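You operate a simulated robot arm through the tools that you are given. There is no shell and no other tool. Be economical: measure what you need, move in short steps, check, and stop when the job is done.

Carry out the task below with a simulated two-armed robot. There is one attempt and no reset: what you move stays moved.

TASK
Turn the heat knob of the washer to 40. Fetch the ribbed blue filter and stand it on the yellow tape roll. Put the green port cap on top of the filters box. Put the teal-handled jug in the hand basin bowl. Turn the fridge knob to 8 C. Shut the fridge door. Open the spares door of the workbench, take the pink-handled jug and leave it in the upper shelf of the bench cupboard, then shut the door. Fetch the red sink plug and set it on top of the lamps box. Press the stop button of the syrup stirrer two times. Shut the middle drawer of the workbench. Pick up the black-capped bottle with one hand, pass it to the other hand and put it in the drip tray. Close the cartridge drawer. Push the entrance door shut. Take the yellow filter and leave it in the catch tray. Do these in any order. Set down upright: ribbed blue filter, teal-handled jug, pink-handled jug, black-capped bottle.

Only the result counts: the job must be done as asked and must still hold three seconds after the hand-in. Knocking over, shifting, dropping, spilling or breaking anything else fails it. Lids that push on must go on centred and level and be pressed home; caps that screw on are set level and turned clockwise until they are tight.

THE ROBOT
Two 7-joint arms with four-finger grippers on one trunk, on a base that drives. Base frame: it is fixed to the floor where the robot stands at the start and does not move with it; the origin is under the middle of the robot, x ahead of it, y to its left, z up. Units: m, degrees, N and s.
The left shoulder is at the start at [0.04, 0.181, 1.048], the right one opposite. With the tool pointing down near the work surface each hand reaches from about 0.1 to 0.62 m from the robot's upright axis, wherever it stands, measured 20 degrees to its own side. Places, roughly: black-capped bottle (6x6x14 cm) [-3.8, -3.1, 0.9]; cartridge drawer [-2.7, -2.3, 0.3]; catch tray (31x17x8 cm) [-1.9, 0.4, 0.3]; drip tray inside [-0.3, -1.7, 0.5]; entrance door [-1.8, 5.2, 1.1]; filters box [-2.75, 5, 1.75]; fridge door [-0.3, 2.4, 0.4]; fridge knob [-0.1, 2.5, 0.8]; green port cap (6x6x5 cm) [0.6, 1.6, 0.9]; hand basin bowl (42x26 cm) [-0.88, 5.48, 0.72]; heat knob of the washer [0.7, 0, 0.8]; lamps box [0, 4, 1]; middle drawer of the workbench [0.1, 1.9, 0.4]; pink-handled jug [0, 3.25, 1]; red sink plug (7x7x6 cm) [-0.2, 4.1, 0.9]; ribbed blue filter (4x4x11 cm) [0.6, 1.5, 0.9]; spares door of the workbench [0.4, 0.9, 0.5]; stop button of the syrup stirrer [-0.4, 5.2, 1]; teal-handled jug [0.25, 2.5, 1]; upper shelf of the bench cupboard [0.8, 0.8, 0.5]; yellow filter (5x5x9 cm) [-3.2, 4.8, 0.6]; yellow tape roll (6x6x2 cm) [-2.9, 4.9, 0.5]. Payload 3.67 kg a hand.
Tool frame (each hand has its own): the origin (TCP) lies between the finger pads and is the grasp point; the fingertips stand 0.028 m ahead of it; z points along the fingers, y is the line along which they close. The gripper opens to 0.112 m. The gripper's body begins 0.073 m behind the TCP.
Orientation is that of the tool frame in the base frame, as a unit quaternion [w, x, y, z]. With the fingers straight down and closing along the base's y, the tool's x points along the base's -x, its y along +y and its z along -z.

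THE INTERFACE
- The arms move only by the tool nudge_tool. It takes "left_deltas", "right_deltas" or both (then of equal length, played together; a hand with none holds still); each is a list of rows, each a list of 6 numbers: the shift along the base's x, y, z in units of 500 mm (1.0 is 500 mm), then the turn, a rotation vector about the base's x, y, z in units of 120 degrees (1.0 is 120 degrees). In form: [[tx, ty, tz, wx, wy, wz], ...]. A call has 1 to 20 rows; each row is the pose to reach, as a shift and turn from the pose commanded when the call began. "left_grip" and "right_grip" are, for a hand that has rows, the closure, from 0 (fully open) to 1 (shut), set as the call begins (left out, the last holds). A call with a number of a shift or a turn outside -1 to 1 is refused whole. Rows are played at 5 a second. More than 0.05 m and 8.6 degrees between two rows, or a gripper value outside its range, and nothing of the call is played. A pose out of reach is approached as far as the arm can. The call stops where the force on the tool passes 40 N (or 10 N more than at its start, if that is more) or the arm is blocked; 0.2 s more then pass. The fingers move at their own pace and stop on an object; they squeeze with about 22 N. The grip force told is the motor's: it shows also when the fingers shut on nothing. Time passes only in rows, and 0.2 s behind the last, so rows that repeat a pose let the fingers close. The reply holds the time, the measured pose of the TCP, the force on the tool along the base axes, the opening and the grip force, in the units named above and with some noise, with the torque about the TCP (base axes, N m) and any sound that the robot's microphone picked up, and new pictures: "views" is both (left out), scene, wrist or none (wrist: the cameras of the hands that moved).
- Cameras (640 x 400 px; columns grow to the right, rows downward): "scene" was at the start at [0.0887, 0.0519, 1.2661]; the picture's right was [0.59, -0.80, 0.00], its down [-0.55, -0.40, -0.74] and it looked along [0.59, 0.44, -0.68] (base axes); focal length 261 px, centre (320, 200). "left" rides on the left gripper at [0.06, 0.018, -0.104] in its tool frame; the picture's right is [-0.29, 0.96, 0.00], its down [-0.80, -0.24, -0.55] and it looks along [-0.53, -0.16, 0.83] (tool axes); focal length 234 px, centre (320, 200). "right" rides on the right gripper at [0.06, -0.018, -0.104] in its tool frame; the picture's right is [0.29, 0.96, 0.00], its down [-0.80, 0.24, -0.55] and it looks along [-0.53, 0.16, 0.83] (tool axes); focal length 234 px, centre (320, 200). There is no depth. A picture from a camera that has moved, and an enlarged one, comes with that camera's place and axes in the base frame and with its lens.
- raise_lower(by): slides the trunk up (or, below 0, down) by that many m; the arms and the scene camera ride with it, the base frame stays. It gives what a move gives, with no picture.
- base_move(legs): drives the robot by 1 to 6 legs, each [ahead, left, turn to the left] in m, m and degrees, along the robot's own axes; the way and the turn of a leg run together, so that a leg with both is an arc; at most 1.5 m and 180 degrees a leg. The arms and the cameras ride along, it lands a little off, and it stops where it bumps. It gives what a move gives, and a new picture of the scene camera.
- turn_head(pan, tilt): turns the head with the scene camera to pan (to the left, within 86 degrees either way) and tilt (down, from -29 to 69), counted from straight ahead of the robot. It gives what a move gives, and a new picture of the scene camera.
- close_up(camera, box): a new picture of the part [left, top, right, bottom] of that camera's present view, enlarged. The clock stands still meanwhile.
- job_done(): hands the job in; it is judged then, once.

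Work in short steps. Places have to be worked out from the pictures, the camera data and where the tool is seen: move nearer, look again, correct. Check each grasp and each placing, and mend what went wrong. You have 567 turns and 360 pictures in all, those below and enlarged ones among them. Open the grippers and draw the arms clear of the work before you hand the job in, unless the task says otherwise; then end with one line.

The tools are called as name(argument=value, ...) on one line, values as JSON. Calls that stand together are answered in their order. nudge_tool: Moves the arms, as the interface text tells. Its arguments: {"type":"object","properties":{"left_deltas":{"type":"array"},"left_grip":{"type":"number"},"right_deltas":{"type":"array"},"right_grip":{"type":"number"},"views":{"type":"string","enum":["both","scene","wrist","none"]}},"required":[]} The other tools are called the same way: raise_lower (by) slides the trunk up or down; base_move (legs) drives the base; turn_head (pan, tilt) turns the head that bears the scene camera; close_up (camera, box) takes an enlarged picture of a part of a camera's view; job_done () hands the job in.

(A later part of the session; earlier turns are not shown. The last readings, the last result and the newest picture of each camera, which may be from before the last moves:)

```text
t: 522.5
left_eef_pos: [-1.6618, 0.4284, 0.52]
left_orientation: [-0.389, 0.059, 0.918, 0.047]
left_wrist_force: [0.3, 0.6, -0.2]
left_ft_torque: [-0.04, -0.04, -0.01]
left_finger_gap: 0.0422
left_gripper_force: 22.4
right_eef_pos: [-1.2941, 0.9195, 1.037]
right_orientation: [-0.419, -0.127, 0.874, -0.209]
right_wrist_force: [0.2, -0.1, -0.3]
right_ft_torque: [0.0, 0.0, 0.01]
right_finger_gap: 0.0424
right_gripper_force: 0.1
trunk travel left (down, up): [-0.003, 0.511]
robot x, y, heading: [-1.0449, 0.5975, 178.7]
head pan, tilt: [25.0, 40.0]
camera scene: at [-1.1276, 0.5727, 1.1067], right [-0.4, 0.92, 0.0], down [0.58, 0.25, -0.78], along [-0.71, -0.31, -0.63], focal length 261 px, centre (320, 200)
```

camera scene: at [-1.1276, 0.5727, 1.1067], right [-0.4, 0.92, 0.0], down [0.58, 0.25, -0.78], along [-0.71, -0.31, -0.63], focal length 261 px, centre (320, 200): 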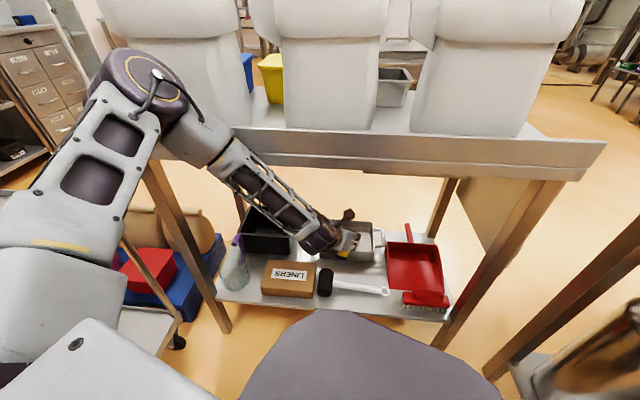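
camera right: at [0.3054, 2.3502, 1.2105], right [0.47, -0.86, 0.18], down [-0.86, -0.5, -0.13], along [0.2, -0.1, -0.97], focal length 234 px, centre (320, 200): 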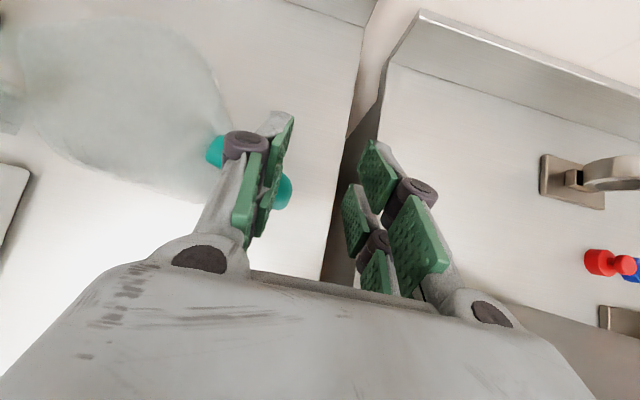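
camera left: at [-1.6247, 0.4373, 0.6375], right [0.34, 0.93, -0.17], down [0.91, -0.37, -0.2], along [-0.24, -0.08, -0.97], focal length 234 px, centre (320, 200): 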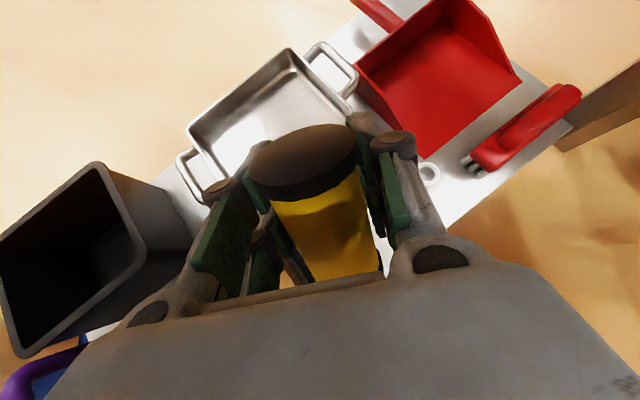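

The elbow is high and the forearm meets the apron. Back off 0.3 m, stretch the arm out low in free space, and then drive in with a straight arm.

base_move(legs=[[-0.32, 0, 0]])

nudge_tool(left_deltas=[[-0.08, 0, 0, 0.01, -0.03, 0], [-0.16, 0, -0.02, 0.02, -0.06, 0], [-0.24, 0, -0.04, 0.03, -0.09, 0], [-0.32, 0, -0.06, 0.04, -0.12, 0], [-0.4, 0, -0.08, 0.04, -0.12, 0]], views="scene")

```text
t: 523.1
left_eef_pos: [-1.6607, 0.4308, 0.5215]
left_orientation: [-0.39, 0.059, 0.917, 0.051]
left_wrist_force: [0.0, -0.3, -0.1]
left_ft_torque: [0.03, 0.01, 0.0]
left_finger_gap: 0.0425
left_gripper_force: 21.9
right_eef_pos: [-1.2976, 0.9163, 1.0352]
right_orientation: [-0.415, -0.128, 0.877, -0.207]
right_wrist_force: [0.1, 0.2, 0.6]
right_ft_torque: [0.01, 0.01, 0.02]
right_finger_gap: 0.0427
right_gripper_force: 0.0
trunk travel left (down, up): [-0.003, 0.511]
robot x, y, heading: [-1.048, 0.5993, 178.6]
head pan, tilt: [25.0, 40.0]
stopped in leg 1: the robot was blocked; the commanded pose is now the measured one
camera scene: at [-1.1297, 0.5707, 1.1059], right [-0.4, 0.92, 0.0], down [0.58, 0.25, -0.77], along [-0.71, -0.31, -0.63], focal length 261 px, centre (320, 200)
```

scene: 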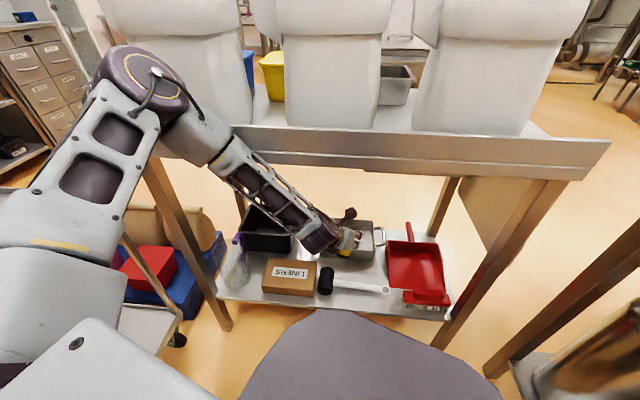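

```text
t: 523.8
left_eef_pos: [-1.61, 0.481, 0.5032]
left_orientation: [-0.241, 0.112, 0.956, 0.123]
left_wrist_force: [0.2, -0.5, -0.9]
left_ft_torque: [0.01, -0.01, -0.03]
left_finger_gap: 0.0423
left_gripper_force: 22.3
left hand out of reach, approached as far as the arm can: row 1, 2, 3
right_eef_pos: [-1.2907, 0.92, 1.0381]
right_orientation: [-0.416, -0.126, 0.877, -0.206]
right_wrist_force: [0.7, 0.2, 0.7]
right_ft_torque: [0.0, 0.02, -0.05]
right_finger_gap: 0.0426
right_gripper_force: 0.0
trunk travel left (down, up): [-0.003, 0.511]
robot x, y, heading: [-1.0373, 0.595, 178.3]
head pan, tilt: [25.0, 40.0]
stopped in row 3 (left hand): the arm was blocked; the commanded pose is now the measured one
camera scene: at [-1.1245, 0.5737, 1.1075], right [-0.4, 0.92, 0.0], down [0.58, 0.25, -0.77], along [-0.71, -0.31, -0.63], focal length 261 px, centre (320, 200)
```

scene: 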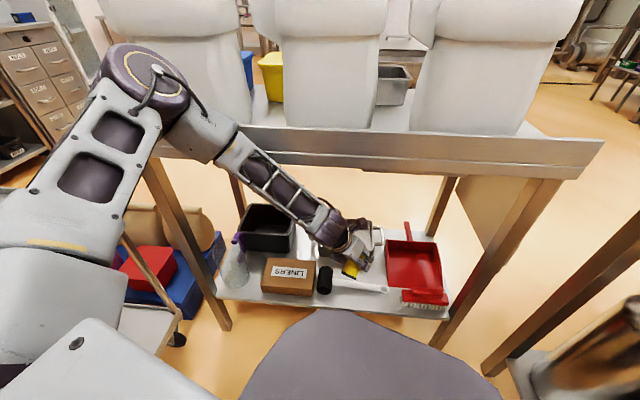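

base_move(legs=[[-0.1, -0.03, 0]])

```text
t: 525.0
left_eef_pos: [-1.5183, 0.4986, 0.4913]
left_orientation: [-0.238, 0.104, 0.958, 0.123]
left_wrist_force: [0.5, 0.1, -0.7]
left_ft_torque: [0.0, 0.03, 0.03]
left_finger_gap: 0.0423
left_gripper_force: 22.2
right_eef_pos: [-1.2035, 0.9415, 1.0355]
right_orientation: [-0.411, -0.126, 0.88, -0.204]
right_wrist_force: [0.3, -0.1, 0.7]
right_ft_torque: [-0.03, 0.05, -0.04]
right_finger_gap: 0.0423
right_gripper_force: 0.0
trunk travel left (down, up): [-0.003, 0.511]
robot x, y, heading: [-0.9425, 0.6278, 178.4]
head pan, tilt: [25.0, 40.0]
camera scene: at [-1.0379, 0.5942, 1.1049], right [-0.4, 0.92, 0.0], down [0.59, 0.26, -0.77], along [-0.7, -0.31, -0.64], focal length 261 px, centre (320, 200)
```

scene: 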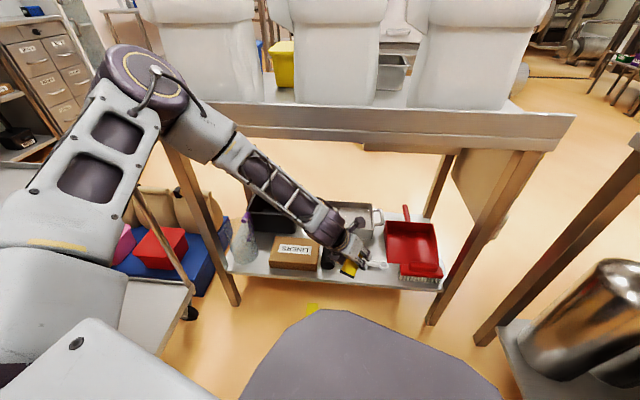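

Moving now. Back off further.

base_move(legs=[[-0.3, 0, 0]])

```text
t: 527.0
left_eef_pos: [-1.2253, 0.493, 0.4915]
left_orientation: [-0.238, 0.106, 0.958, 0.124]
left_wrist_force: [0.3, 0.0, -0.6]
left_ft_torque: [-0.01, 0.0, 0.0]
left_finger_gap: 0.0424
left_gripper_force: 22.2
right_eef_pos: [-0.9084, 0.9335, 1.0346]
right_orientation: [-0.411, -0.126, 0.879, -0.204]
right_wrist_force: [0.8, -0.3, -0.2]
right_ft_torque: [-0.01, 0.0, -0.04]
right_finger_gap: 0.0426
right_gripper_force: 0.0
trunk travel left (down, up): [-0.003, 0.511]
robot x, y, heading: [-0.6485, 0.618, 178.3]
head pan, tilt: [25.0, 40.0]
camera scene: at [-0.7435, 0.5859, 1.1048], right [-0.4, 0.92, 0.0], down [0.59, 0.25, -0.77], along [-0.7, -0.3, -0.64], focal length 261 px, centre (320, 200)
```

scene: 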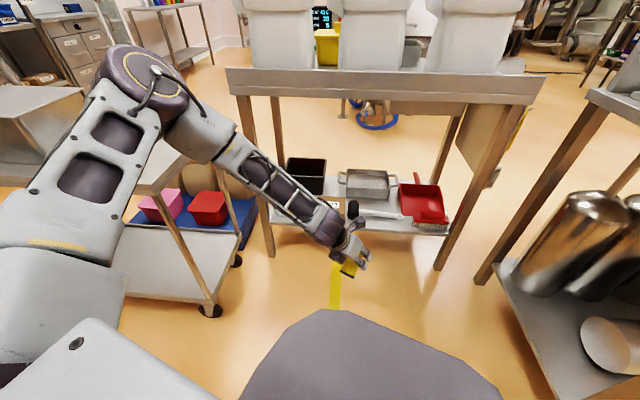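

Stretch the left arm fully ahead in free space, resetting to pitch 25°, yaw 180°.

nudge_tool(left_deltas=[[-0.07, -0.01, 0.01, -0.0077, 0.051, 0.0253], [-0.14, -0.02, 0.01, -0.0153, 0.1017, 0.0507], [-0.21, -0.03, 0.01, -0.023, 0.1525, 0.076], [-0.28, -0.04, 0.0, -0.0307, 0.2033, 0.1013], [-0.35, -0.05, -0.02, -0.0383, 0.2542, 0.1267], [-0.42, -0.06, -0.04, -0.046, 0.305, 0.152], [-0.5, -0.07, -0.06, -0.046, 0.305, 0.152], [-0.56, -0.07, -0.08, -0.046, 0.305, 0.152]], views="scene")

```text
t: 528.9
left_eef_pos: [-1.3941, 0.3738, 0.5923]
left_orientation: [-0.535, 0.0, 0.845, 0.001]
left_wrist_force: [-0.2, 0.6, -1.4]
left_ft_torque: [-0.01, -0.01, -0.01]
left_finger_gap: 0.0424
left_gripper_force: 22.5
left hand out of reach, approached as far as the arm can: row 1, 2, 3, 4, 5, 6, 7, 8
right_eef_pos: [-0.9087, 0.9339, 1.0342]
right_orientation: [-0.411, -0.125, 0.88, -0.204]
right_wrist_force: [-0.5, -0.7, -0.9]
right_ft_torque: [0.02, 0.02, -0.02]
right_finger_gap: 0.0424
right_gripper_force: 0.1
trunk travel left (down, up): [-0.003, 0.511]
robot x, y, heading: [-0.6504, 0.616, 178.4]
head pan, tilt: [25.0, 40.0]
camera scene: at [-0.7444, 0.5859, 1.1047], right [-0.4, 0.92, 0.0], down [0.59, 0.25, -0.77], along [-0.7, -0.3, -0.64], focal length 261 px, centre (320, 200)
```

scene: 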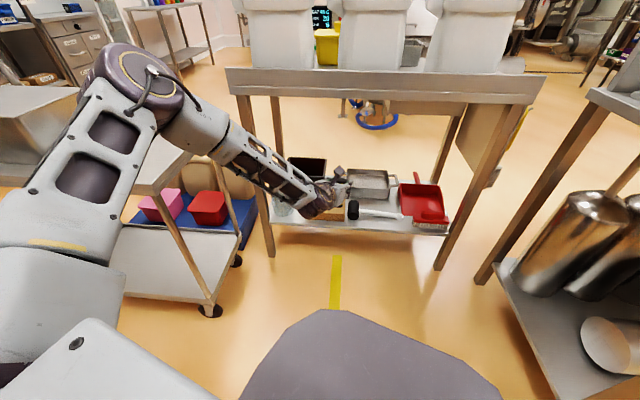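

Flattening the hand to horizontal will lower the wrist and forearm. Do that and lower to z≈0.43 here.

nudge_tool(left_deltas=[[0.03, 0, -0.04, 0, 0.07, 0], [0.06, 0.0, -0.1, 0, 0.14, 0], [0.08, 0.0, -0.16, 0, 0.208, 0], [0.1, 0.0, -0.22, 0, 0.208, 0], [0.1, 0.0, -0.28, 0, 0.208, 0], [0.1, 0.0, -0.34, 0, 0.208, 0]], views="scene")

```text
t: 530.2
left_eef_pos: [-1.3014, 0.3162, 0.6066]
left_orientation: [-0.705, -0.001, 0.709, 0.001]
left_wrist_force: [0.1, 0.0, -1.1]
left_ft_torque: [0.0, 0.04, 0.0]
left_finger_gap: 0.0423
left_gripper_force: 21.3
left hand out of reach, approached as far as the arm can: row 1, 2, 3, 4, 5, 6
right_eef_pos: [-0.9092, 0.9329, 1.0346]
right_orientation: [-0.411, -0.126, 0.88, -0.205]
right_wrist_force: [0.1, 0.5, 0.2]
right_ft_torque: [-0.02, -0.04, -0.04]
right_finger_gap: 0.0427
right_gripper_force: 0.1
trunk travel left (down, up): [-0.003, 0.511]
robot x, y, heading: [-0.6496, 0.6167, 178.3]
head pan, tilt: [25.0, 40.0]
camera scene: at [-0.7444, 0.5858, 1.1047], right [-0.4, 0.92, 0.0], down [0.59, 0.25, -0.77], along [-0.7, -0.3, -0.64], focal length 261 px, centre (320, 200)
```

scene: 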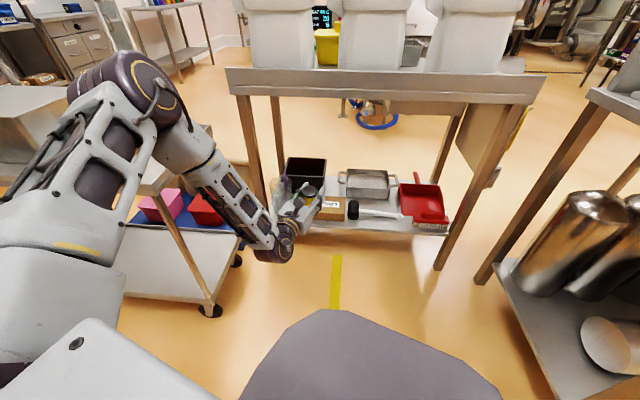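

From the front the forearm always meets the apron; the tray sits at the table's back edge, so I'll drive round the island to the back side. First raise hands a bit and go north along the aisle.

base_move(legs=[[-0.28, -0.1, 0], [0, 0, -70], [1.1, 0, 0], [1.1, 0, 0]])

```text
t: 546.4
left_eef_pos: [-1.5645, 3.3242, 0.6062]
left_orientation: [-0.575, 0.409, 0.58, 0.407]
left_wrist_force: [0.3, -0.5, -0.5]
left_ft_torque: [0.02, 0.0, -0.02]
left_finger_gap: 0.0424
left_gripper_force: 21.7
right_eef_pos: [-0.8529, 3.1596, 1.0357]
right_orientation: [-0.453, 0.406, 0.79, 0.071]
right_wrist_force: [-0.3, 0.0, 0.5]
right_ft_torque: [0.0, 0.02, -0.02]
right_finger_gap: 0.0426
right_gripper_force: 0.0
trunk travel left (down, up): [-0.003, 0.511]
robot x, y, heading: [-1.0638, 2.8105, 107.7]
head pan, tilt: [25.0, 40.0]
camera scene: at [-1.1267, 2.8916, 1.1047], right [0.73, 0.68, 0.0], down [0.44, -0.47, -0.77], along [-0.52, 0.56, -0.64], focal length 261 px, centre (320, 200)
```

scene: 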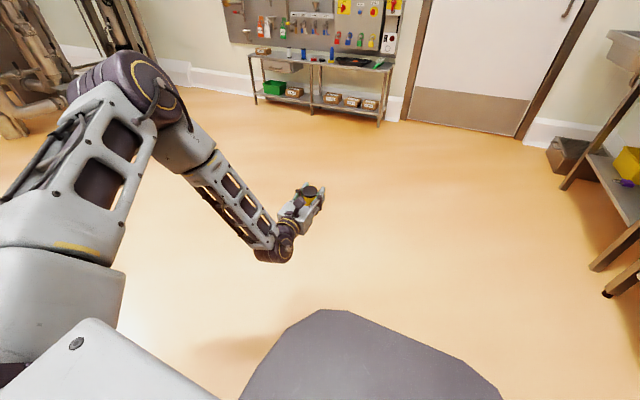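

Now west: turn left 90° and look ahead.

base_move(legs=[[0, 0, 90], [1.0, 0, 0]])

turn_head(pan=45, tilt=20)

```text
t: 550.5
left_eef_pos: [-1.6479, 2.3939, 0.6086]
left_orientation: [-0.702, -0.066, 0.706, -0.06]
left_wrist_force: [-2.1, 1.0, -1.0]
left_ft_torque: [-0.02, 0.04, 0.2]
left_finger_gap: 0.0424
left_gripper_force: 21.7
right_eef_pos: [-1.3842, 3.0639, 1.0348]
right_orientation: [-0.389, -0.215, 0.862, -0.244]
right_wrist_force: [-0.3, 0.1, -0.1]
right_ft_torque: [0.03, -0.02, -0.03]
right_finger_gap: 0.0425
right_gripper_force: 0.1
trunk travel left (down, up): [-0.003, 0.511]
robot x, y, heading: [-1.0644, 2.8058, -169.7]
head pan, tilt: [25.0, 40.0]
stopped in leg 1: the force on the tool passed its limit at 92 N (the readings are from after the stop); the commanded pose is now the measured one
camera scene: at [-1.152, 2.7574, 1.1047], right [-0.57, 0.82, 0.0], down [0.53, 0.37, -0.77], along [-0.63, -0.44, -0.64], focal length 261 px, centre (320, 200)
```

scene: 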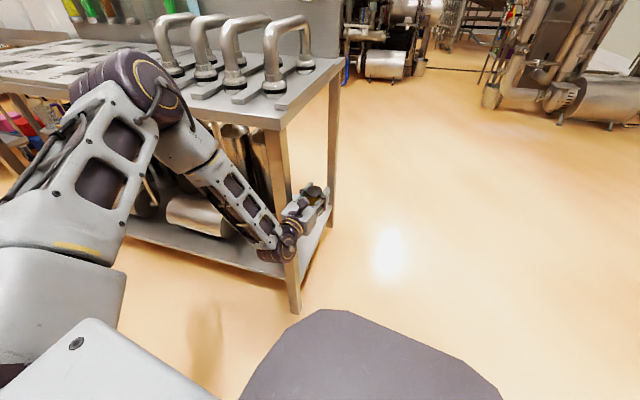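

```text
t: 551.3
left_eef_pos: [-1.6462, 2.3947, 0.6081]
left_orientation: [-0.703, -0.065, 0.706, -0.06]
left_wrist_force: [-1.7, 2.4, -2.1]
left_ft_torque: [-0.08, 0.03, 0.24]
left_finger_gap: 0.0424
left_gripper_force: 22.0
right_eef_pos: [-1.3835, 3.0658, 1.034]
right_orientation: [-0.388, -0.215, 0.862, -0.245]
right_wrist_force: [0.0, 0.4, 0.2]
right_ft_torque: [-0.03, 0.03, -0.02]
right_finger_gap: 0.0427
right_gripper_force: 0.1
trunk travel left (down, up): [-0.003, 0.511]
robot x, y, heading: [-1.0627, 2.8053, -169.9]
head pan, tilt: [45.0, 20.0]
camera scene: at [-1.136, 2.7302, 1.1361], right [-0.82, 0.57, 0.0], down [0.2, 0.28, -0.94], along [-0.54, -0.77, -0.34], focal length 261 px, centre (320, 200)
```

scene: 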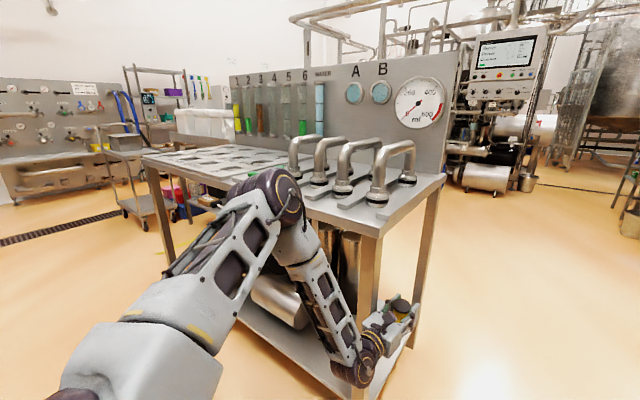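

Left hand touched the island's leg. Turn back, shift away north, then continue west.

base_move(legs=[[0, 0, -20], [0, -0.4, 0], [0, 0, 28]])

```text
t: 556.5
left_eef_pos: [-1.5185, 2.7091, 0.6079]
left_orientation: [-0.697, -0.114, 0.7, -0.108]
left_wrist_force: [0.0, -0.5, -0.2]
left_ft_torque: [0.03, 0.01, -0.01]
left_finger_gap: 0.0426
left_gripper_force: 22.2
right_eef_pos: [-1.3489, 3.4086, 1.0352]
right_orientation: [-0.37, -0.273, 0.846, -0.271]
right_wrist_force: [0.3, 0.2, -0.3]
right_ft_torque: [0.0, 0.01, 0.01]
right_finger_gap: 0.0426
right_gripper_force: 0.0
trunk travel left (down, up): [-0.003, 0.511]
robot x, y, heading: [-0.9958, 3.1961, -162.1]
head pan, tilt: [45.0, 20.0]
camera scene: at [-1.0578, 3.1112, 1.1361], right [-0.89, 0.46, 0.0], down [0.16, 0.3, -0.94], along [-0.43, -0.84, -0.34], focal length 261 px, centre (320, 200)
```

scene: 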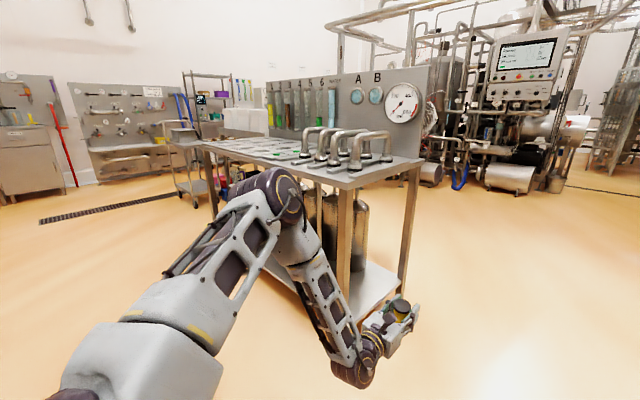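

Drive west 2.2 m.

base_move(legs=[[1.1, 0, 0], [1.15, 0, 0]])

turn_head(pan=80, tilt=20)

```text
t: 567.9
left_eef_pos: [-3.6527, 2.0431, 0.6088]
left_orientation: [-0.697, -0.111, 0.7, -0.105]
left_wrist_force: [-0.2, -0.5, -0.5]
left_ft_torque: [0.02, 0.02, 0.0]
left_finger_gap: 0.0425
left_gripper_force: 21.8
right_eef_pos: [-3.4765, 2.742, 1.0339]
right_orientation: [-0.371, -0.27, 0.847, -0.27]
right_wrist_force: [-0.5, -0.3, 0.4]
right_ft_torque: [0.02, 0.01, -0.02]
right_finger_gap: 0.0427
right_gripper_force: 0.1
trunk travel left (down, up): [-0.003, 0.511]
robot x, y, heading: [-3.1273, 2.5265, -162.6]
head pan, tilt: [45.0, 20.0]
camera scene: at [-3.1881, 2.4413, 1.1361], right [-0.89, 0.46, 0.0], down [0.16, 0.3, -0.94], along [-0.43, -0.83, -0.34], focal length 261 px, centre (320, 200)
```

scene: 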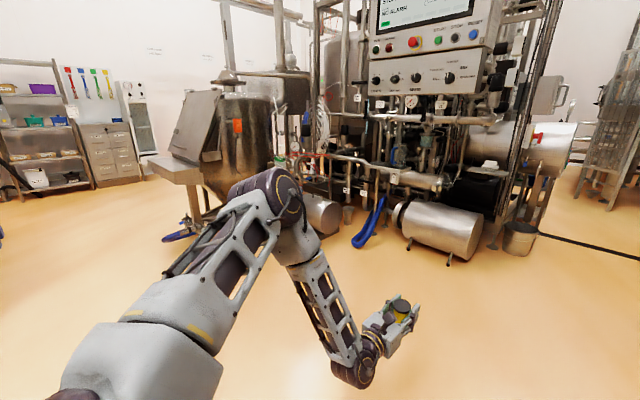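

```text
t: 568.9
left_eef_pos: [-3.6521, 2.0438, 0.609]
left_orientation: [-0.697, -0.111, 0.7, -0.105]
left_wrist_force: [-0.2, 0.2, -1.0]
left_ft_torque: [0.01, -0.01, -0.01]
left_finger_gap: 0.0423
left_gripper_force: 21.8
right_eef_pos: [-3.4771, 2.7422, 1.0339]
right_orientation: [-0.371, -0.269, 0.847, -0.268]
right_wrist_force: [0.5, 0.6, -0.6]
right_ft_torque: [-0.02, -0.02, 0.0]
right_finger_gap: 0.0425
right_gripper_force: 0.0
trunk travel left (down, up): [-0.003, 0.511]
robot x, y, heading: [-3.1279, 2.5304, -162.4]
head pan, tilt: [80.0, 20.0]
camera scene: at [-3.1328, 2.4316, 1.1362], right [-0.99, -0.13, 0.0], down [-0.04, 0.34, -0.94], along [0.12, -0.93, -0.34], focal length 261 px, centre (320, 200)
```

scene: 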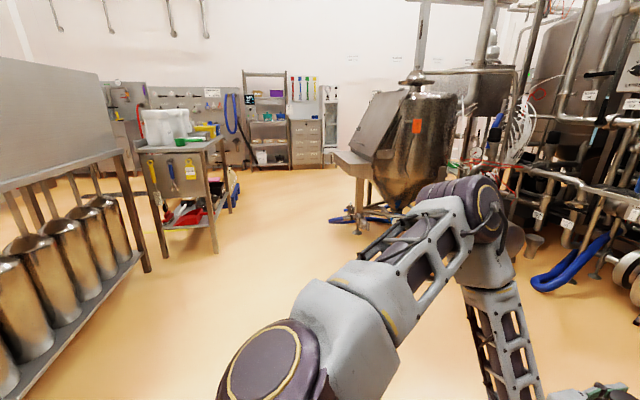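

Turn around to face +f and slide south along the back of the island to behind the jug table.

base_move(legs=[[0, 0, 180], [-0.1, -1.2, 0], [0, -1.2, 0]])

turn_head(pan=10, tilt=35)

```text
t: 588.4
left_eef_pos: [-1.9296, 0.8445, 0.6077]
left_orientation: [-0.124, 0.695, 0.135, 0.695]
left_wrist_force: [-0.8, 5.3, 4.7]
left_ft_torque: [-0.71, 0.32, -0.51]
left_finger_gap: 0.0424
left_gripper_force: 21.8
right_eef_pos: [-2.0713, 0.1285, 1.0336]
right_orientation: [-0.276, 0.841, 0.288, 0.366]
right_wrist_force: [0.2, 0.1, 0.5]
right_ft_torque: [-0.01, 0.03, 0.01]
right_finger_gap: 0.0427
right_gripper_force: 0.1
trunk travel left (down, up): [-0.003, 0.511]
robot x, y, heading: [-2.4307, 0.3246, 20.1]
head pan, tilt: [80.0, 20.0]
stopped in leg 3: the force on the tool passed its limit at 65 N (the readings are from after the stop); the commanded pose is now the measured one
camera scene: at [-2.4259, 0.4279, 1.1361], right [0.99, 0.17, 0.0], down [0.06, -0.34, -0.94], along [-0.16, 0.93, -0.34], focal length 261 px, centre (320, 200)
```

scene: 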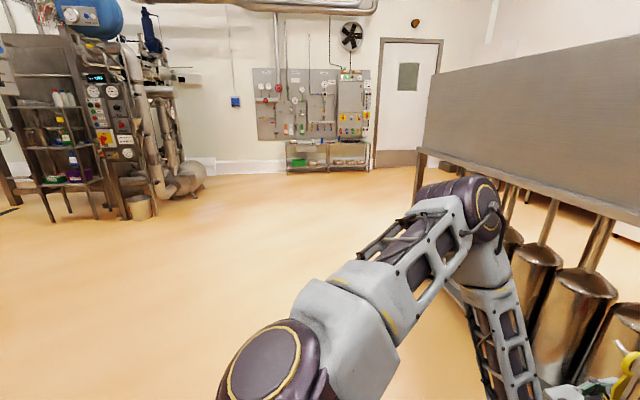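

```text
t: 589.8
left_eef_pos: [-1.9296, 0.8433, 0.6074]
left_orientation: [-0.126, 0.695, 0.135, 0.695]
left_wrist_force: [-3.3, 11.7, 4.0]
left_ft_torque: [-1.15, 0.15, -1.28]
left_finger_gap: 0.0426
left_gripper_force: 21.9
right_eef_pos: [-2.0721, 0.1275, 1.0357]
right_orientation: [-0.276, 0.841, 0.287, 0.366]
right_wrist_force: [0.6, 0.0, -0.4]
right_ft_torque: [-0.02, -0.03, -0.01]
right_finger_gap: 0.0424
right_gripper_force: 0.1
trunk travel left (down, up): [-0.003, 0.511]
robot x, y, heading: [-2.4317, 0.3285, 20.1]
head pan, tilt: [10.0, 35.0]
camera scene: at [-2.3335, 0.3801, 1.1123], right [0.5, -0.87, 0.0], down [-0.5, -0.29, -0.82], along [0.71, 0.41, -0.57], focal length 261 px, centre (320, 200)
```

scene: 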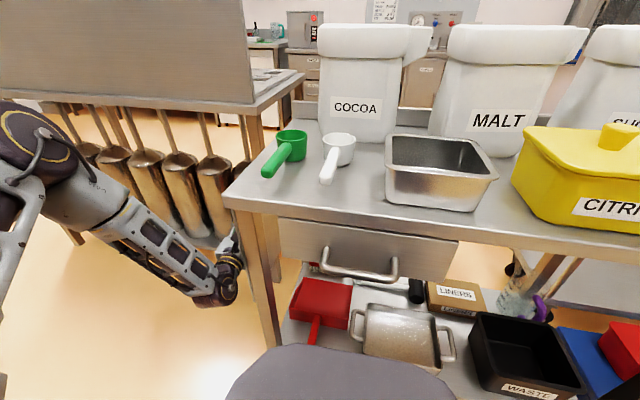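

Back side is open: tray right at the edge, below a drawer. The left hand touched the table's side; back off, then pitch the left hand 60° down.

base_move(legs=[[-0.05, 0.06, 0], [-0.3, 0, -2]])

nudge_tool(left_deltas=[[0, 0, 0, -0.0224, 0.0584, 0], [0, 0, 0, -0.0448, 0.1168, 0], [0, 0, 0, -0.067, 0.175, 0], [0, 0, 0, -0.0895, 0.2335, 0], [0, 0, 0, -0.112, 0.292, 0], [0, 0, 0, -0.134, 0.35, 0], [0, 0, 0, -0.157, 0.409, 0], [0, 0, 0, -0.179, 0.467, 0]], views="both")

```text
t: 592.5
left_eef_pos: [-2.2421, 0.7735, 0.6065]
left_orientation: [-0.114, 0.698, 0.122, 0.696]
left_wrist_force: [-1.1, 0.3, -0.3]
left_ft_torque: [0.06, 0.0, 0.04]
left_finger_gap: 0.0423
left_gripper_force: 21.9
right_eef_pos: [-2.4079, 0.0649, 1.0337]
right_orientation: [-0.271, 0.846, 0.274, 0.37]
right_wrist_force: [0.6, -1.0, -0.7]
right_ft_torque: [-0.01, 0.05, 0.0]
right_finger_gap: 0.0426
right_gripper_force: 0.1
trunk travel left (down, up): [-0.003, 0.511]
robot x, y, heading: [-2.7583, 0.2773, 17.8]
head pan, tilt: [10.0, 35.0]
stopped in leg 2: the robot was blocked; the commanded pose is now the measured one
camera scene: at [-2.661, 0.3246, 1.1122], right [0.47, -0.88, 0.0], down [-0.51, -0.27, -0.82], along [0.72, 0.39, -0.57], focal length 261 px, centre (320, 200)
```

scene: 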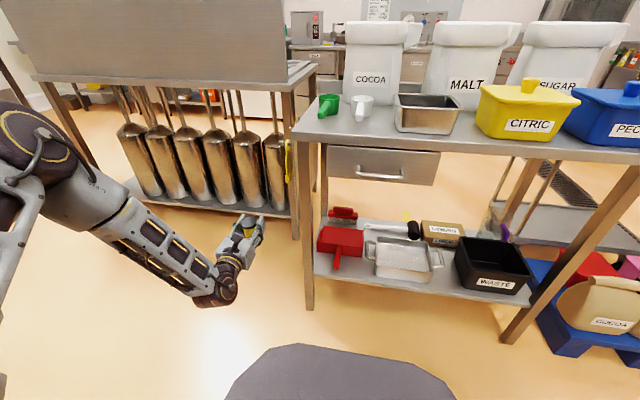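

```text
t: 594.2
left_eef_pos: [-2.2394, 0.7802, 0.6103]
left_orientation: [-0.049, 0.951, 0.146, 0.267]
left_wrist_force: [-2.7, -1.4, -2.5]
left_ft_torque: [-0.02, -0.17, 0.1]
left_finger_gap: 0.0426
left_gripper_force: 22.4
right_eef_pos: [-2.4079, 0.0633, 1.0352]
right_orientation: [-0.27, 0.845, 0.274, 0.37]
right_wrist_force: [-0.3, 0.4, 0.9]
right_ft_torque: [0.0, 0.0, 0.02]
right_finger_gap: 0.0425
right_gripper_force: 0.0
trunk travel left (down, up): [-0.003, 0.511]
robot x, y, heading: [-2.7622, 0.2758, 17.9]
head pan, tilt: [10.0, 35.0]
camera scene: at [-2.6621, 0.325, 1.1123], right [0.47, -0.88, 0.0], down [-0.51, -0.27, -0.82], along [0.72, 0.39, -0.57], focal length 261 px, centre (320, 200)
camera left: at [-2.2358, 0.7596, 0.7323], right [0.06, -0.98, -0.17], down [-1.0, -0.07, 0.06], along [-0.07, 0.16, -0.98], focal length 234 px, centre (320, 200)
```

scene: 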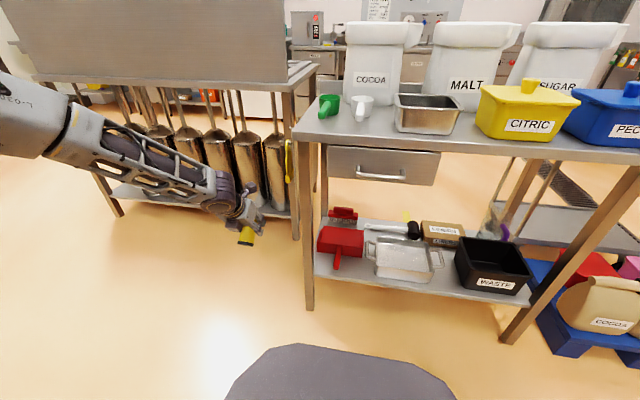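
left: 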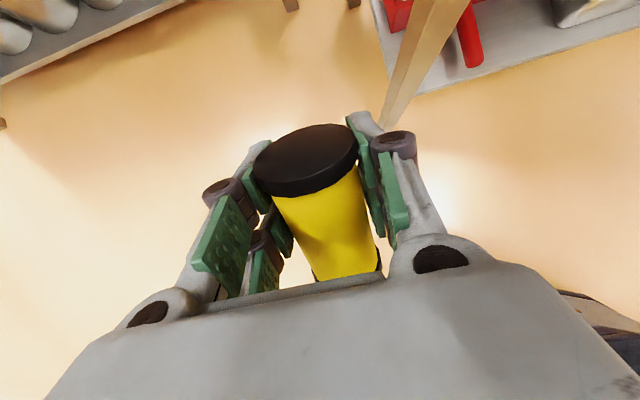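

Tray at (-1.85, 0.372). Bring the left hand in (F≈0.45, lateral ≈0.1, z≈0.42) here in free space.

nudge_tool(left_deltas=[[-0.03, -0.068, -0.045, 0, 0, 0], [-0.06, -0.135, -0.09, 0, 0, 0], [-0.09, -0.2, -0.14, 0, 0, 0], [-0.12, -0.27, -0.19, 0, 0, 0], [-0.155, -0.34, -0.24, 0, 0, 0], [-0.185, -0.405, -0.29, 0, 0, 0], [-0.215, -0.47, -0.34, 0, 0, 0], [-0.246, -0.54, -0.38, 0, 0, 0]], views="none")

base_move(legs=[[0.05, -0.27, 0], [0.2, 0, 0]])

close_up(camera="left", box=[0, 0, 640, 400])

```text
t: 596.0
left_eef_pos: [-2.3902, 0.5681, 0.4927]
left_orientation: [-0.031, 0.95, 0.177, 0.256]
left_wrist_force: [0.3, 0.3, -0.4]
left_ft_torque: [0.0, 0.0, -0.05]
left_finger_gap: 0.0426
left_gripper_force: 22.1
left hand out of reach, approached as far as the arm can: row 6, 7, 8
right_eef_pos: [-2.4087, 0.0653, 1.0326]
right_orientation: [-0.27, 0.846, 0.274, 0.37]
right_wrist_force: [-1.1, -0.4, 0.1]
right_ft_torque: [-0.03, 0.01, -0.01]
right_finger_gap: 0.0426
right_gripper_force: 0.0
trunk travel left (down, up): [-0.003, 0.511]
robot x, y, heading: [-2.763, 0.2707, 18.0]
head pan, tilt: [10.0, 35.0]
```

```text
t: 599.2
left_eef_pos: [-2.0667, 0.3899, 0.4899]
left_orientation: [-0.032, 0.95, 0.18, 0.254]
left_wrist_force: [0.0, 0.0, -1.2]
left_ft_torque: [0.01, 0.01, 0.0]
left_finger_gap: 0.0426
left_gripper_force: 22.2
right_eef_pos: [-2.0834, -0.1117, 1.0332]
right_orientation: [-0.27, 0.846, 0.275, 0.369]
right_wrist_force: [-0.2, -0.9, 0.2]
right_ft_torque: [0.03, 0.04, 0.03]
right_finger_gap: 0.0426
right_gripper_force: 0.0
trunk travel left (down, up): [-0.003, 0.511]
robot x, y, heading: [-2.4372, 0.0946, 18.1]
head pan, tilt: [10.0, 35.0]
camera scene: at [-2.3371, 0.147, 1.1122], right [0.47, -0.88, 0.0], down [-0.51, -0.27, -0.82], along [0.72, 0.39, -0.57], focal length 261 px, centre (320, 200)
```

scene: 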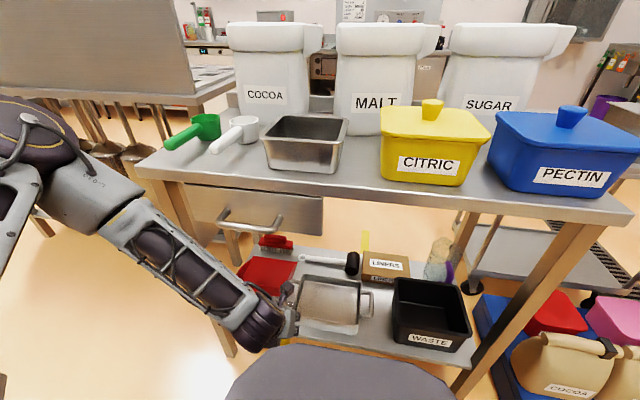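

```text
1.00 times, centred on (320, 200) of left (not enlarged: the box is as wide or as high as the picture)
camera zoom: at [-2.0593, 0.3776, 0.6122], right [0.11, -0.99, -0.11], down [-0.99, -0.12, 0.08], along [-0.09, 0.1, -0.99], focal length 234 px, centre (320, 200)
```

zoom: 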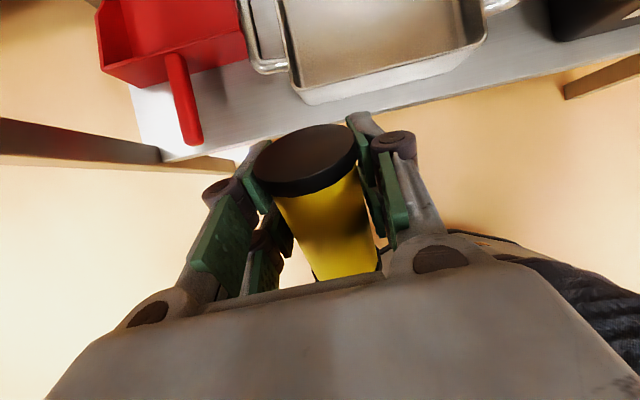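

The tray is right ahead. Advance the base 0.13 m and right 0.11 m so the filter is over the tray.

base_move(legs=[[0, -0.1, 0], [0.12, 0, 0]])

close_up(camera="left", box=[0, 0, 640, 400])

```text
t: 601.2
left_eef_pos: [-1.9588, 0.3157, 0.4891]
left_orientation: [-0.027, 0.954, 0.174, 0.244]
left_wrist_force: [0.2, 0.9, -0.6]
left_ft_torque: [0.03, 0.01, -0.04]
left_finger_gap: 0.0425
left_gripper_force: 21.7
right_eef_pos: [-1.9613, -0.1791, 1.0354]
right_orientation: [-0.272, 0.844, 0.277, 0.37]
right_wrist_force: [0.4, 0.0, -0.3]
right_ft_torque: [0.03, 0.01, 0.0]
right_finger_gap: 0.0425
right_gripper_force: 0.1
trunk travel left (down, up): [-0.003, 0.511]
robot x, y, heading: [-2.314, 0.0313, 18.4]
head pan, tilt: [10.0, 35.0]
stopped in leg 2: the robot was blocked; the commanded pose is now the measured one
camera scene: at [-2.217, 0.0792, 1.1127], right [0.48, -0.88, 0.0], down [-0.5, -0.27, -0.82], along [0.72, 0.39, -0.57], focal length 261 px, centre (320, 200)
```

scene: 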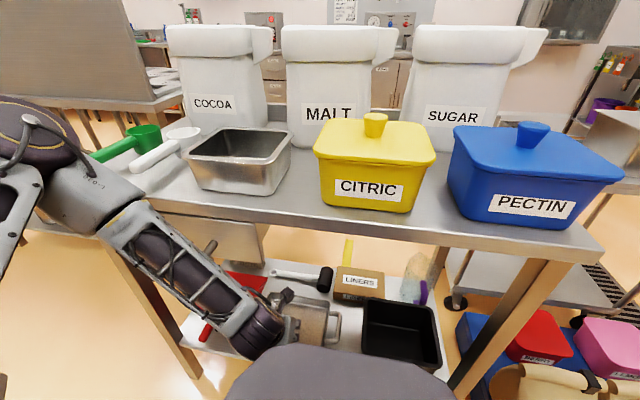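

```text
1.00 times, centred on (320, 200) of left (not enlarged: the box is as wide or as high as the picture)
camera zoom: at [-1.9501, 0.3047, 0.6113], right [0.1, -0.99, -0.1], down [-0.99, -0.11, 0.1], along [-0.11, 0.09, -0.99], focal length 234 px, centre (320, 200)
```

zoom: 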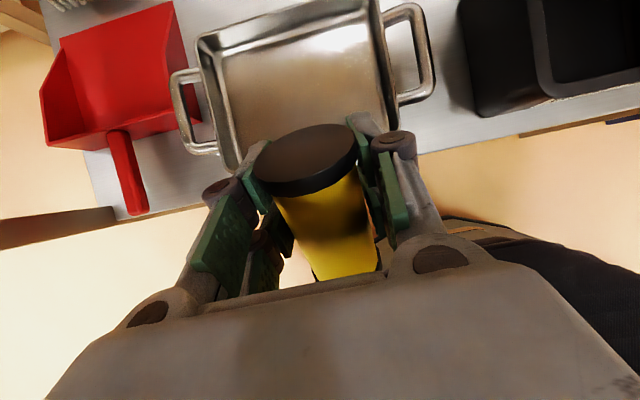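

Over the tray's near rim. Extend the arm 10 cm forward, then lower.

nudge_tool(left_deltas=[[0.06, 0.02, 0, 0, 0, 0], [0.13, 0.045, 0, 0, 0, 0], [0.19, 0.07, 0, 0, 0, 0], [0.2, 0.075, -0.06, 0, 0, 0], [0.2, 0.075, -0.12, 0, 0, 0]], views="wrist")

```text
t: 602.6
left_eef_pos: [-1.8892, 0.3113, 0.4891]
left_orientation: [-0.001, 0.959, 0.149, 0.241]
left_wrist_force: [2.6, -0.7, 0.7]
left_ft_torque: [0.07, 0.16, 0.04]
left_finger_gap: 0.0427
left_gripper_force: 22.1
left hand out of reach, approached as far as the arm can: row 2, 3, 4, 5
right_eef_pos: [-1.9651, -0.2204, 1.0227]
right_orientation: [-0.276, 0.847, 0.264, 0.369]
right_wrist_force: [1.7, 0.3, -1.1]
right_ft_torque: [0.0, 0.04, 0.06]
right_finger_gap: 0.0424
right_gripper_force: 0.1
trunk travel left (down, up): [-0.003, 0.511]
robot x, y, heading: [-2.3249, 0.0069, 17.2]
head pan, tilt: [10.0, 35.0]
stopped in row 5 (left hand): the arm was blocked; the commanded pose is now the measured one
camera left: at [-1.88, 0.3043, 0.6114], right [0.03, -1.0, -0.07], down [-0.99, -0.04, 0.11], along [-0.11, 0.06, -0.99], focal length 234 px, centre (320, 200)
```

left: 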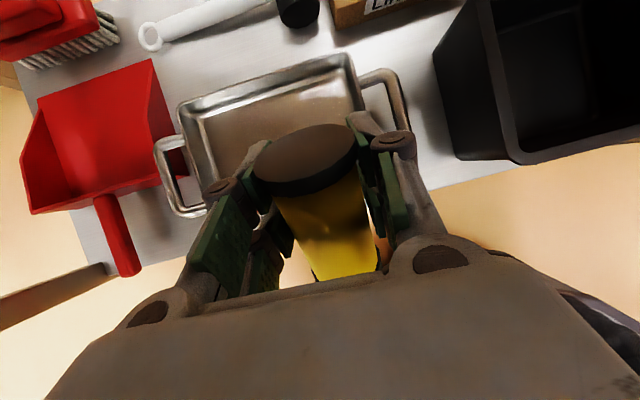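

Blocked again; see where the arm touches.

turn_head(pan=40, tilt=45)

```text
t: 603.6
left_eef_pos: [-1.894, 0.3034, 0.4744]
left_orientation: [-0.011, 0.964, 0.138, 0.227]
left_wrist_force: [0.2, 0.1, -0.3]
left_ft_torque: [0.01, 0.0, 0.02]
left_finger_gap: 0.0424
left_gripper_force: 22.0
right_eef_pos: [-1.9658, -0.2259, 1.024]
right_orientation: [-0.275, 0.847, 0.261, 0.373]
right_wrist_force: [0.4, 0.9, -0.4]
right_ft_torque: [-0.03, -0.01, -0.05]
right_finger_gap: 0.043
right_gripper_force: 0.0
trunk travel left (down, up): [-0.003, 0.511]
robot x, y, heading: [-2.3234, 0.003, 16.6]
head pan, tilt: [40.0, 45.0]
camera scene: at [-2.2714, 0.0586, 1.0995], right [0.84, -0.55, 0.0], down [-0.38, -0.57, -0.73], along [0.4, 0.61, -0.69], focal length 261 px, centre (320, 200)
```

scene: 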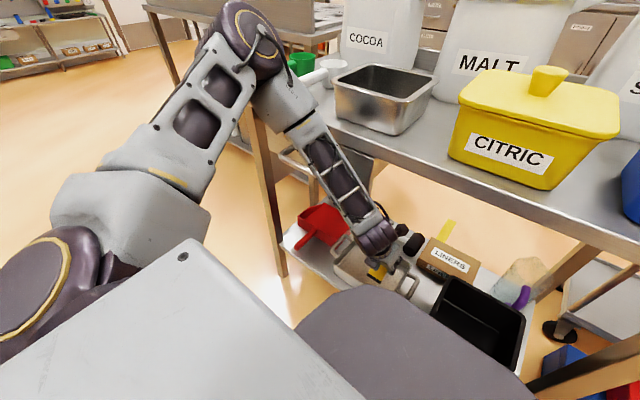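

The elbow/forearm hits the table's corner. I'll back off, turn the robot left 32° (so the elbow recedes) and bring the hand across to the right.

base_move(legs=[[-0.22, 0, 0], [0, 0, 32]])

nudge_tool(left_deltas=[[0.05, -0.06, 0, 0, 0, -0.045], [0.1, -0.12, 0, 0, 0, -0.09], [0.15, -0.18, 0, 0, 0, -0.135], [0.2, -0.24, 0, 0, 0, -0.18], [0.25, -0.3, 0, 0, 0, -0.225], [0.3, -0.36, -0.02, 0, 0, -0.267]], views="both")

```text
t: 604.5
left_eef_pos: [-1.8865, 0.294, 0.4789]
left_orientation: [0.001, 0.964, 0.123, 0.237]
left_wrist_force: [0.3, -0.2, -0.7]
left_ft_torque: [-0.01, 0.01, 0.0]
left_finger_gap: 0.0427
left_gripper_force: 21.8
right_eef_pos: [-1.9795, -0.2257, 1.0242]
right_orientation: [-0.264, 0.854, 0.254, 0.37]
right_wrist_force: [-0.7, -1.1, -0.4]
right_ft_torque: [0.01, -0.02, 0.0]
right_finger_gap: 0.0423
right_gripper_force: 0.0
trunk travel left (down, up): [-0.003, 0.511]
robot x, y, heading: [-2.3421, -0.001, 15.3]
head pan, tilt: [40.0, 45.0]
stopped in leg 1: the robot was blocked; the commanded pose is now the measured one
camera scene: at [-2.2782, 0.0694, 1.0981], right [0.82, -0.57, 0.0], down [-0.4, -0.58, -0.71], along [0.41, 0.59, -0.7], focal length 261 px, centre (320, 200)
```

scene: 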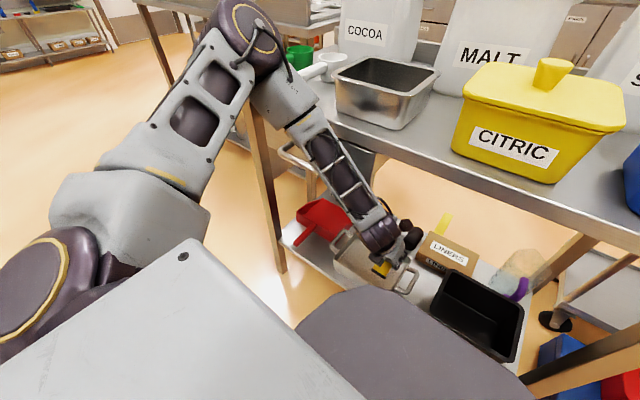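

```text
t: 606.1
left_eef_pos: [-1.8919, 0.1928, 0.5422]
left_orientation: [0.084, 0.965, -0.167, 0.186]
left_wrist_force: [0.6, 0.9, -0.2]
left_ft_torque: [-0.02, 0.02, 0.0]
left_finger_gap: 0.0427
left_gripper_force: 21.9
left hand out of reach, approached as far as the arm can: row 1, 2, 3, 4, 5, 6
right_eef_pos: [-1.9828, -0.2157, 1.0281]
right_orientation: [-0.265, 0.853, 0.26, 0.368]
right_wrist_force: [-0.6, -0.5, -0.3]
right_ft_torque: [-0.01, -0.01, 0.01]
right_finger_gap: 0.0426
right_gripper_force: 0.1
trunk travel left (down, up): [-0.003, 0.511]
robot x, y, heading: [-2.3441, 0.0015, 16.2]
head pan, tilt: [40.0, 45.0]
stopped in row 6 (left hand): the arm was blocked; the commanded pose is now the measured one
camera scene: at [-2.2843, 0.0745, 1.0996], right [0.83, -0.56, 0.01], down [-0.39, -0.58, -0.71], along [0.4, 0.59, -0.7], focal length 261 px, centre (320, 200)
camera left: at [-1.8788, 0.1826, 0.6623], right [-0.59, -0.81, -0.02], down [-0.8, 0.58, 0.18], along [-0.13, 0.12, -0.98], focal length 234 px, centre (320, 200)
```

scene: 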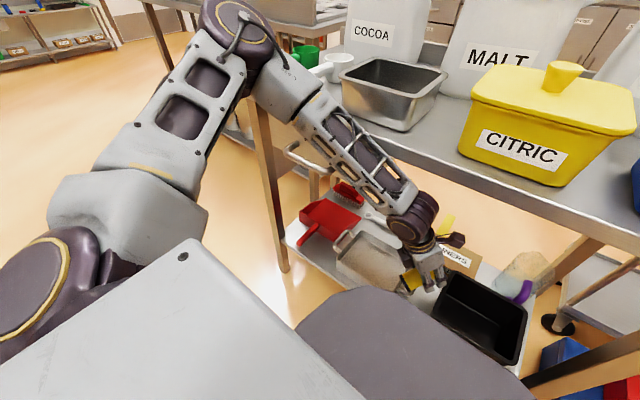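
left: 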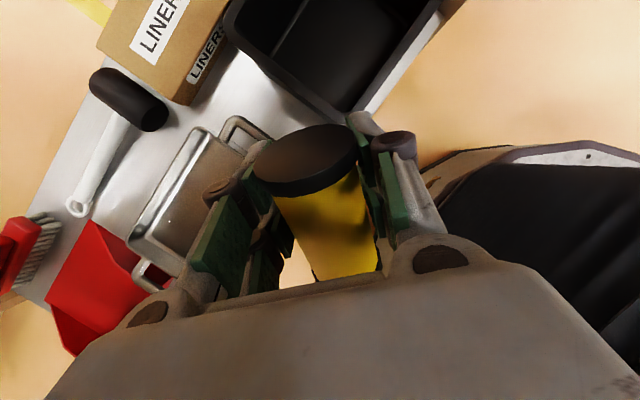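

Try backing away in a small step.

base_move(legs=[[-0.06, -0.02, 0]])

```text
t: 607.0
left_eef_pos: [-1.9336, 0.1589, 0.5375]
left_orientation: [0.083, 0.965, -0.166, 0.186]
left_wrist_force: [-0.2, 0.2, -0.9]
left_ft_torque: [0.0, -0.06, -0.02]
left_finger_gap: 0.0429
left_gripper_force: 22.0
right_eef_pos: [-2.0289, -0.252, 1.0243]
right_orientation: [-0.264, 0.855, 0.257, 0.366]
right_wrist_force: [0.2, 0.3, -0.2]
right_ft_torque: [0.03, -0.01, -0.01]
right_finger_gap: 0.0428
right_gripper_force: 0.1
trunk travel left (down, up): [-0.003, 0.511]
robot x, y, heading: [-2.3929, -0.0334, 15.8]
head pan, tilt: [40.0, 45.0]
camera scene: at [-2.3281, 0.0401, 1.0977], right [0.83, -0.56, 0.0], down [-0.4, -0.58, -0.71], along [0.4, 0.59, -0.71], focal length 261 px, centre (320, 200)
```

scene: 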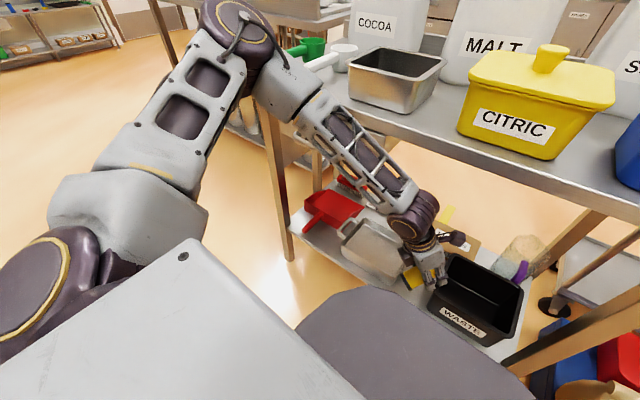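

Free. This crossed-over posture is good: shift left 0.18 m so the elbow is beyond the table end, then check.

base_move(legs=[[-0.05, 0.19, 2]])

close_up(camera="left", box=[0, 0, 640, 400])

```text
t: 608.6
left_eef_pos: [-2.0433, 0.3417, 0.5372]
left_orientation: [0.082, 0.968, -0.15, 0.186]
left_wrist_force: [0.1, -0.2, -1.8]
left_ft_torque: [-0.02, 0.0, 0.0]
left_finger_gap: 0.0424
left_gripper_force: 21.9
right_eef_pos: [-2.1228, -0.0708, 1.0246]
right_orientation: [-0.269, 0.85, 0.273, 0.361]
right_wrist_force: [-0.4, 0.3, 0.0]
right_ft_torque: [-0.05, -0.01, -0.08]
right_finger_gap: 0.0428
right_gripper_force: 0.1
trunk travel left (down, up): [-0.003, 0.511]
robot x, y, heading: [-2.4956, 0.1346, 17.7]
head pan, tilt: [40.0, 45.0]
camera scene: at [-2.432, 0.2116, 1.0975], right [0.85, -0.53, 0.0], down [-0.38, -0.6, -0.71], along [0.38, 0.6, -0.71], focal length 261 px, centre (320, 200)
```

scene: 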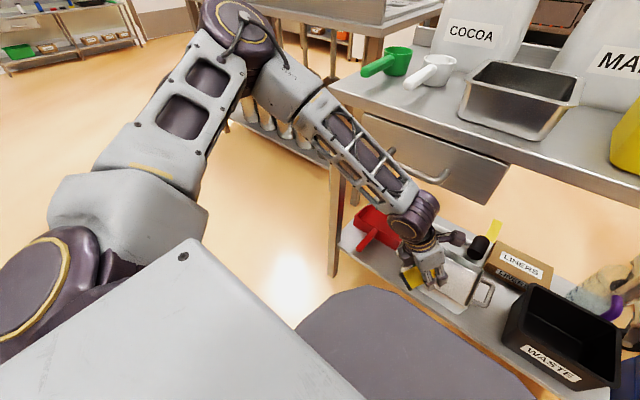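

```text
1.00 times, centred on (320, 200) of left (not enlarged: the box is as wide or as high as the picture)
camera zoom: at [-2.0296, 0.3317, 0.6578], right [-0.56, -0.83, -0.01], down [-0.82, 0.55, 0.18], along [-0.14, 0.11, -0.98], focal length 234 px, centre (320, 200)
```

zoom: 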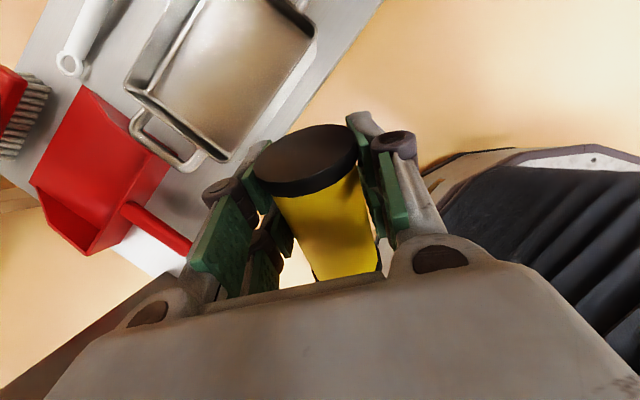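

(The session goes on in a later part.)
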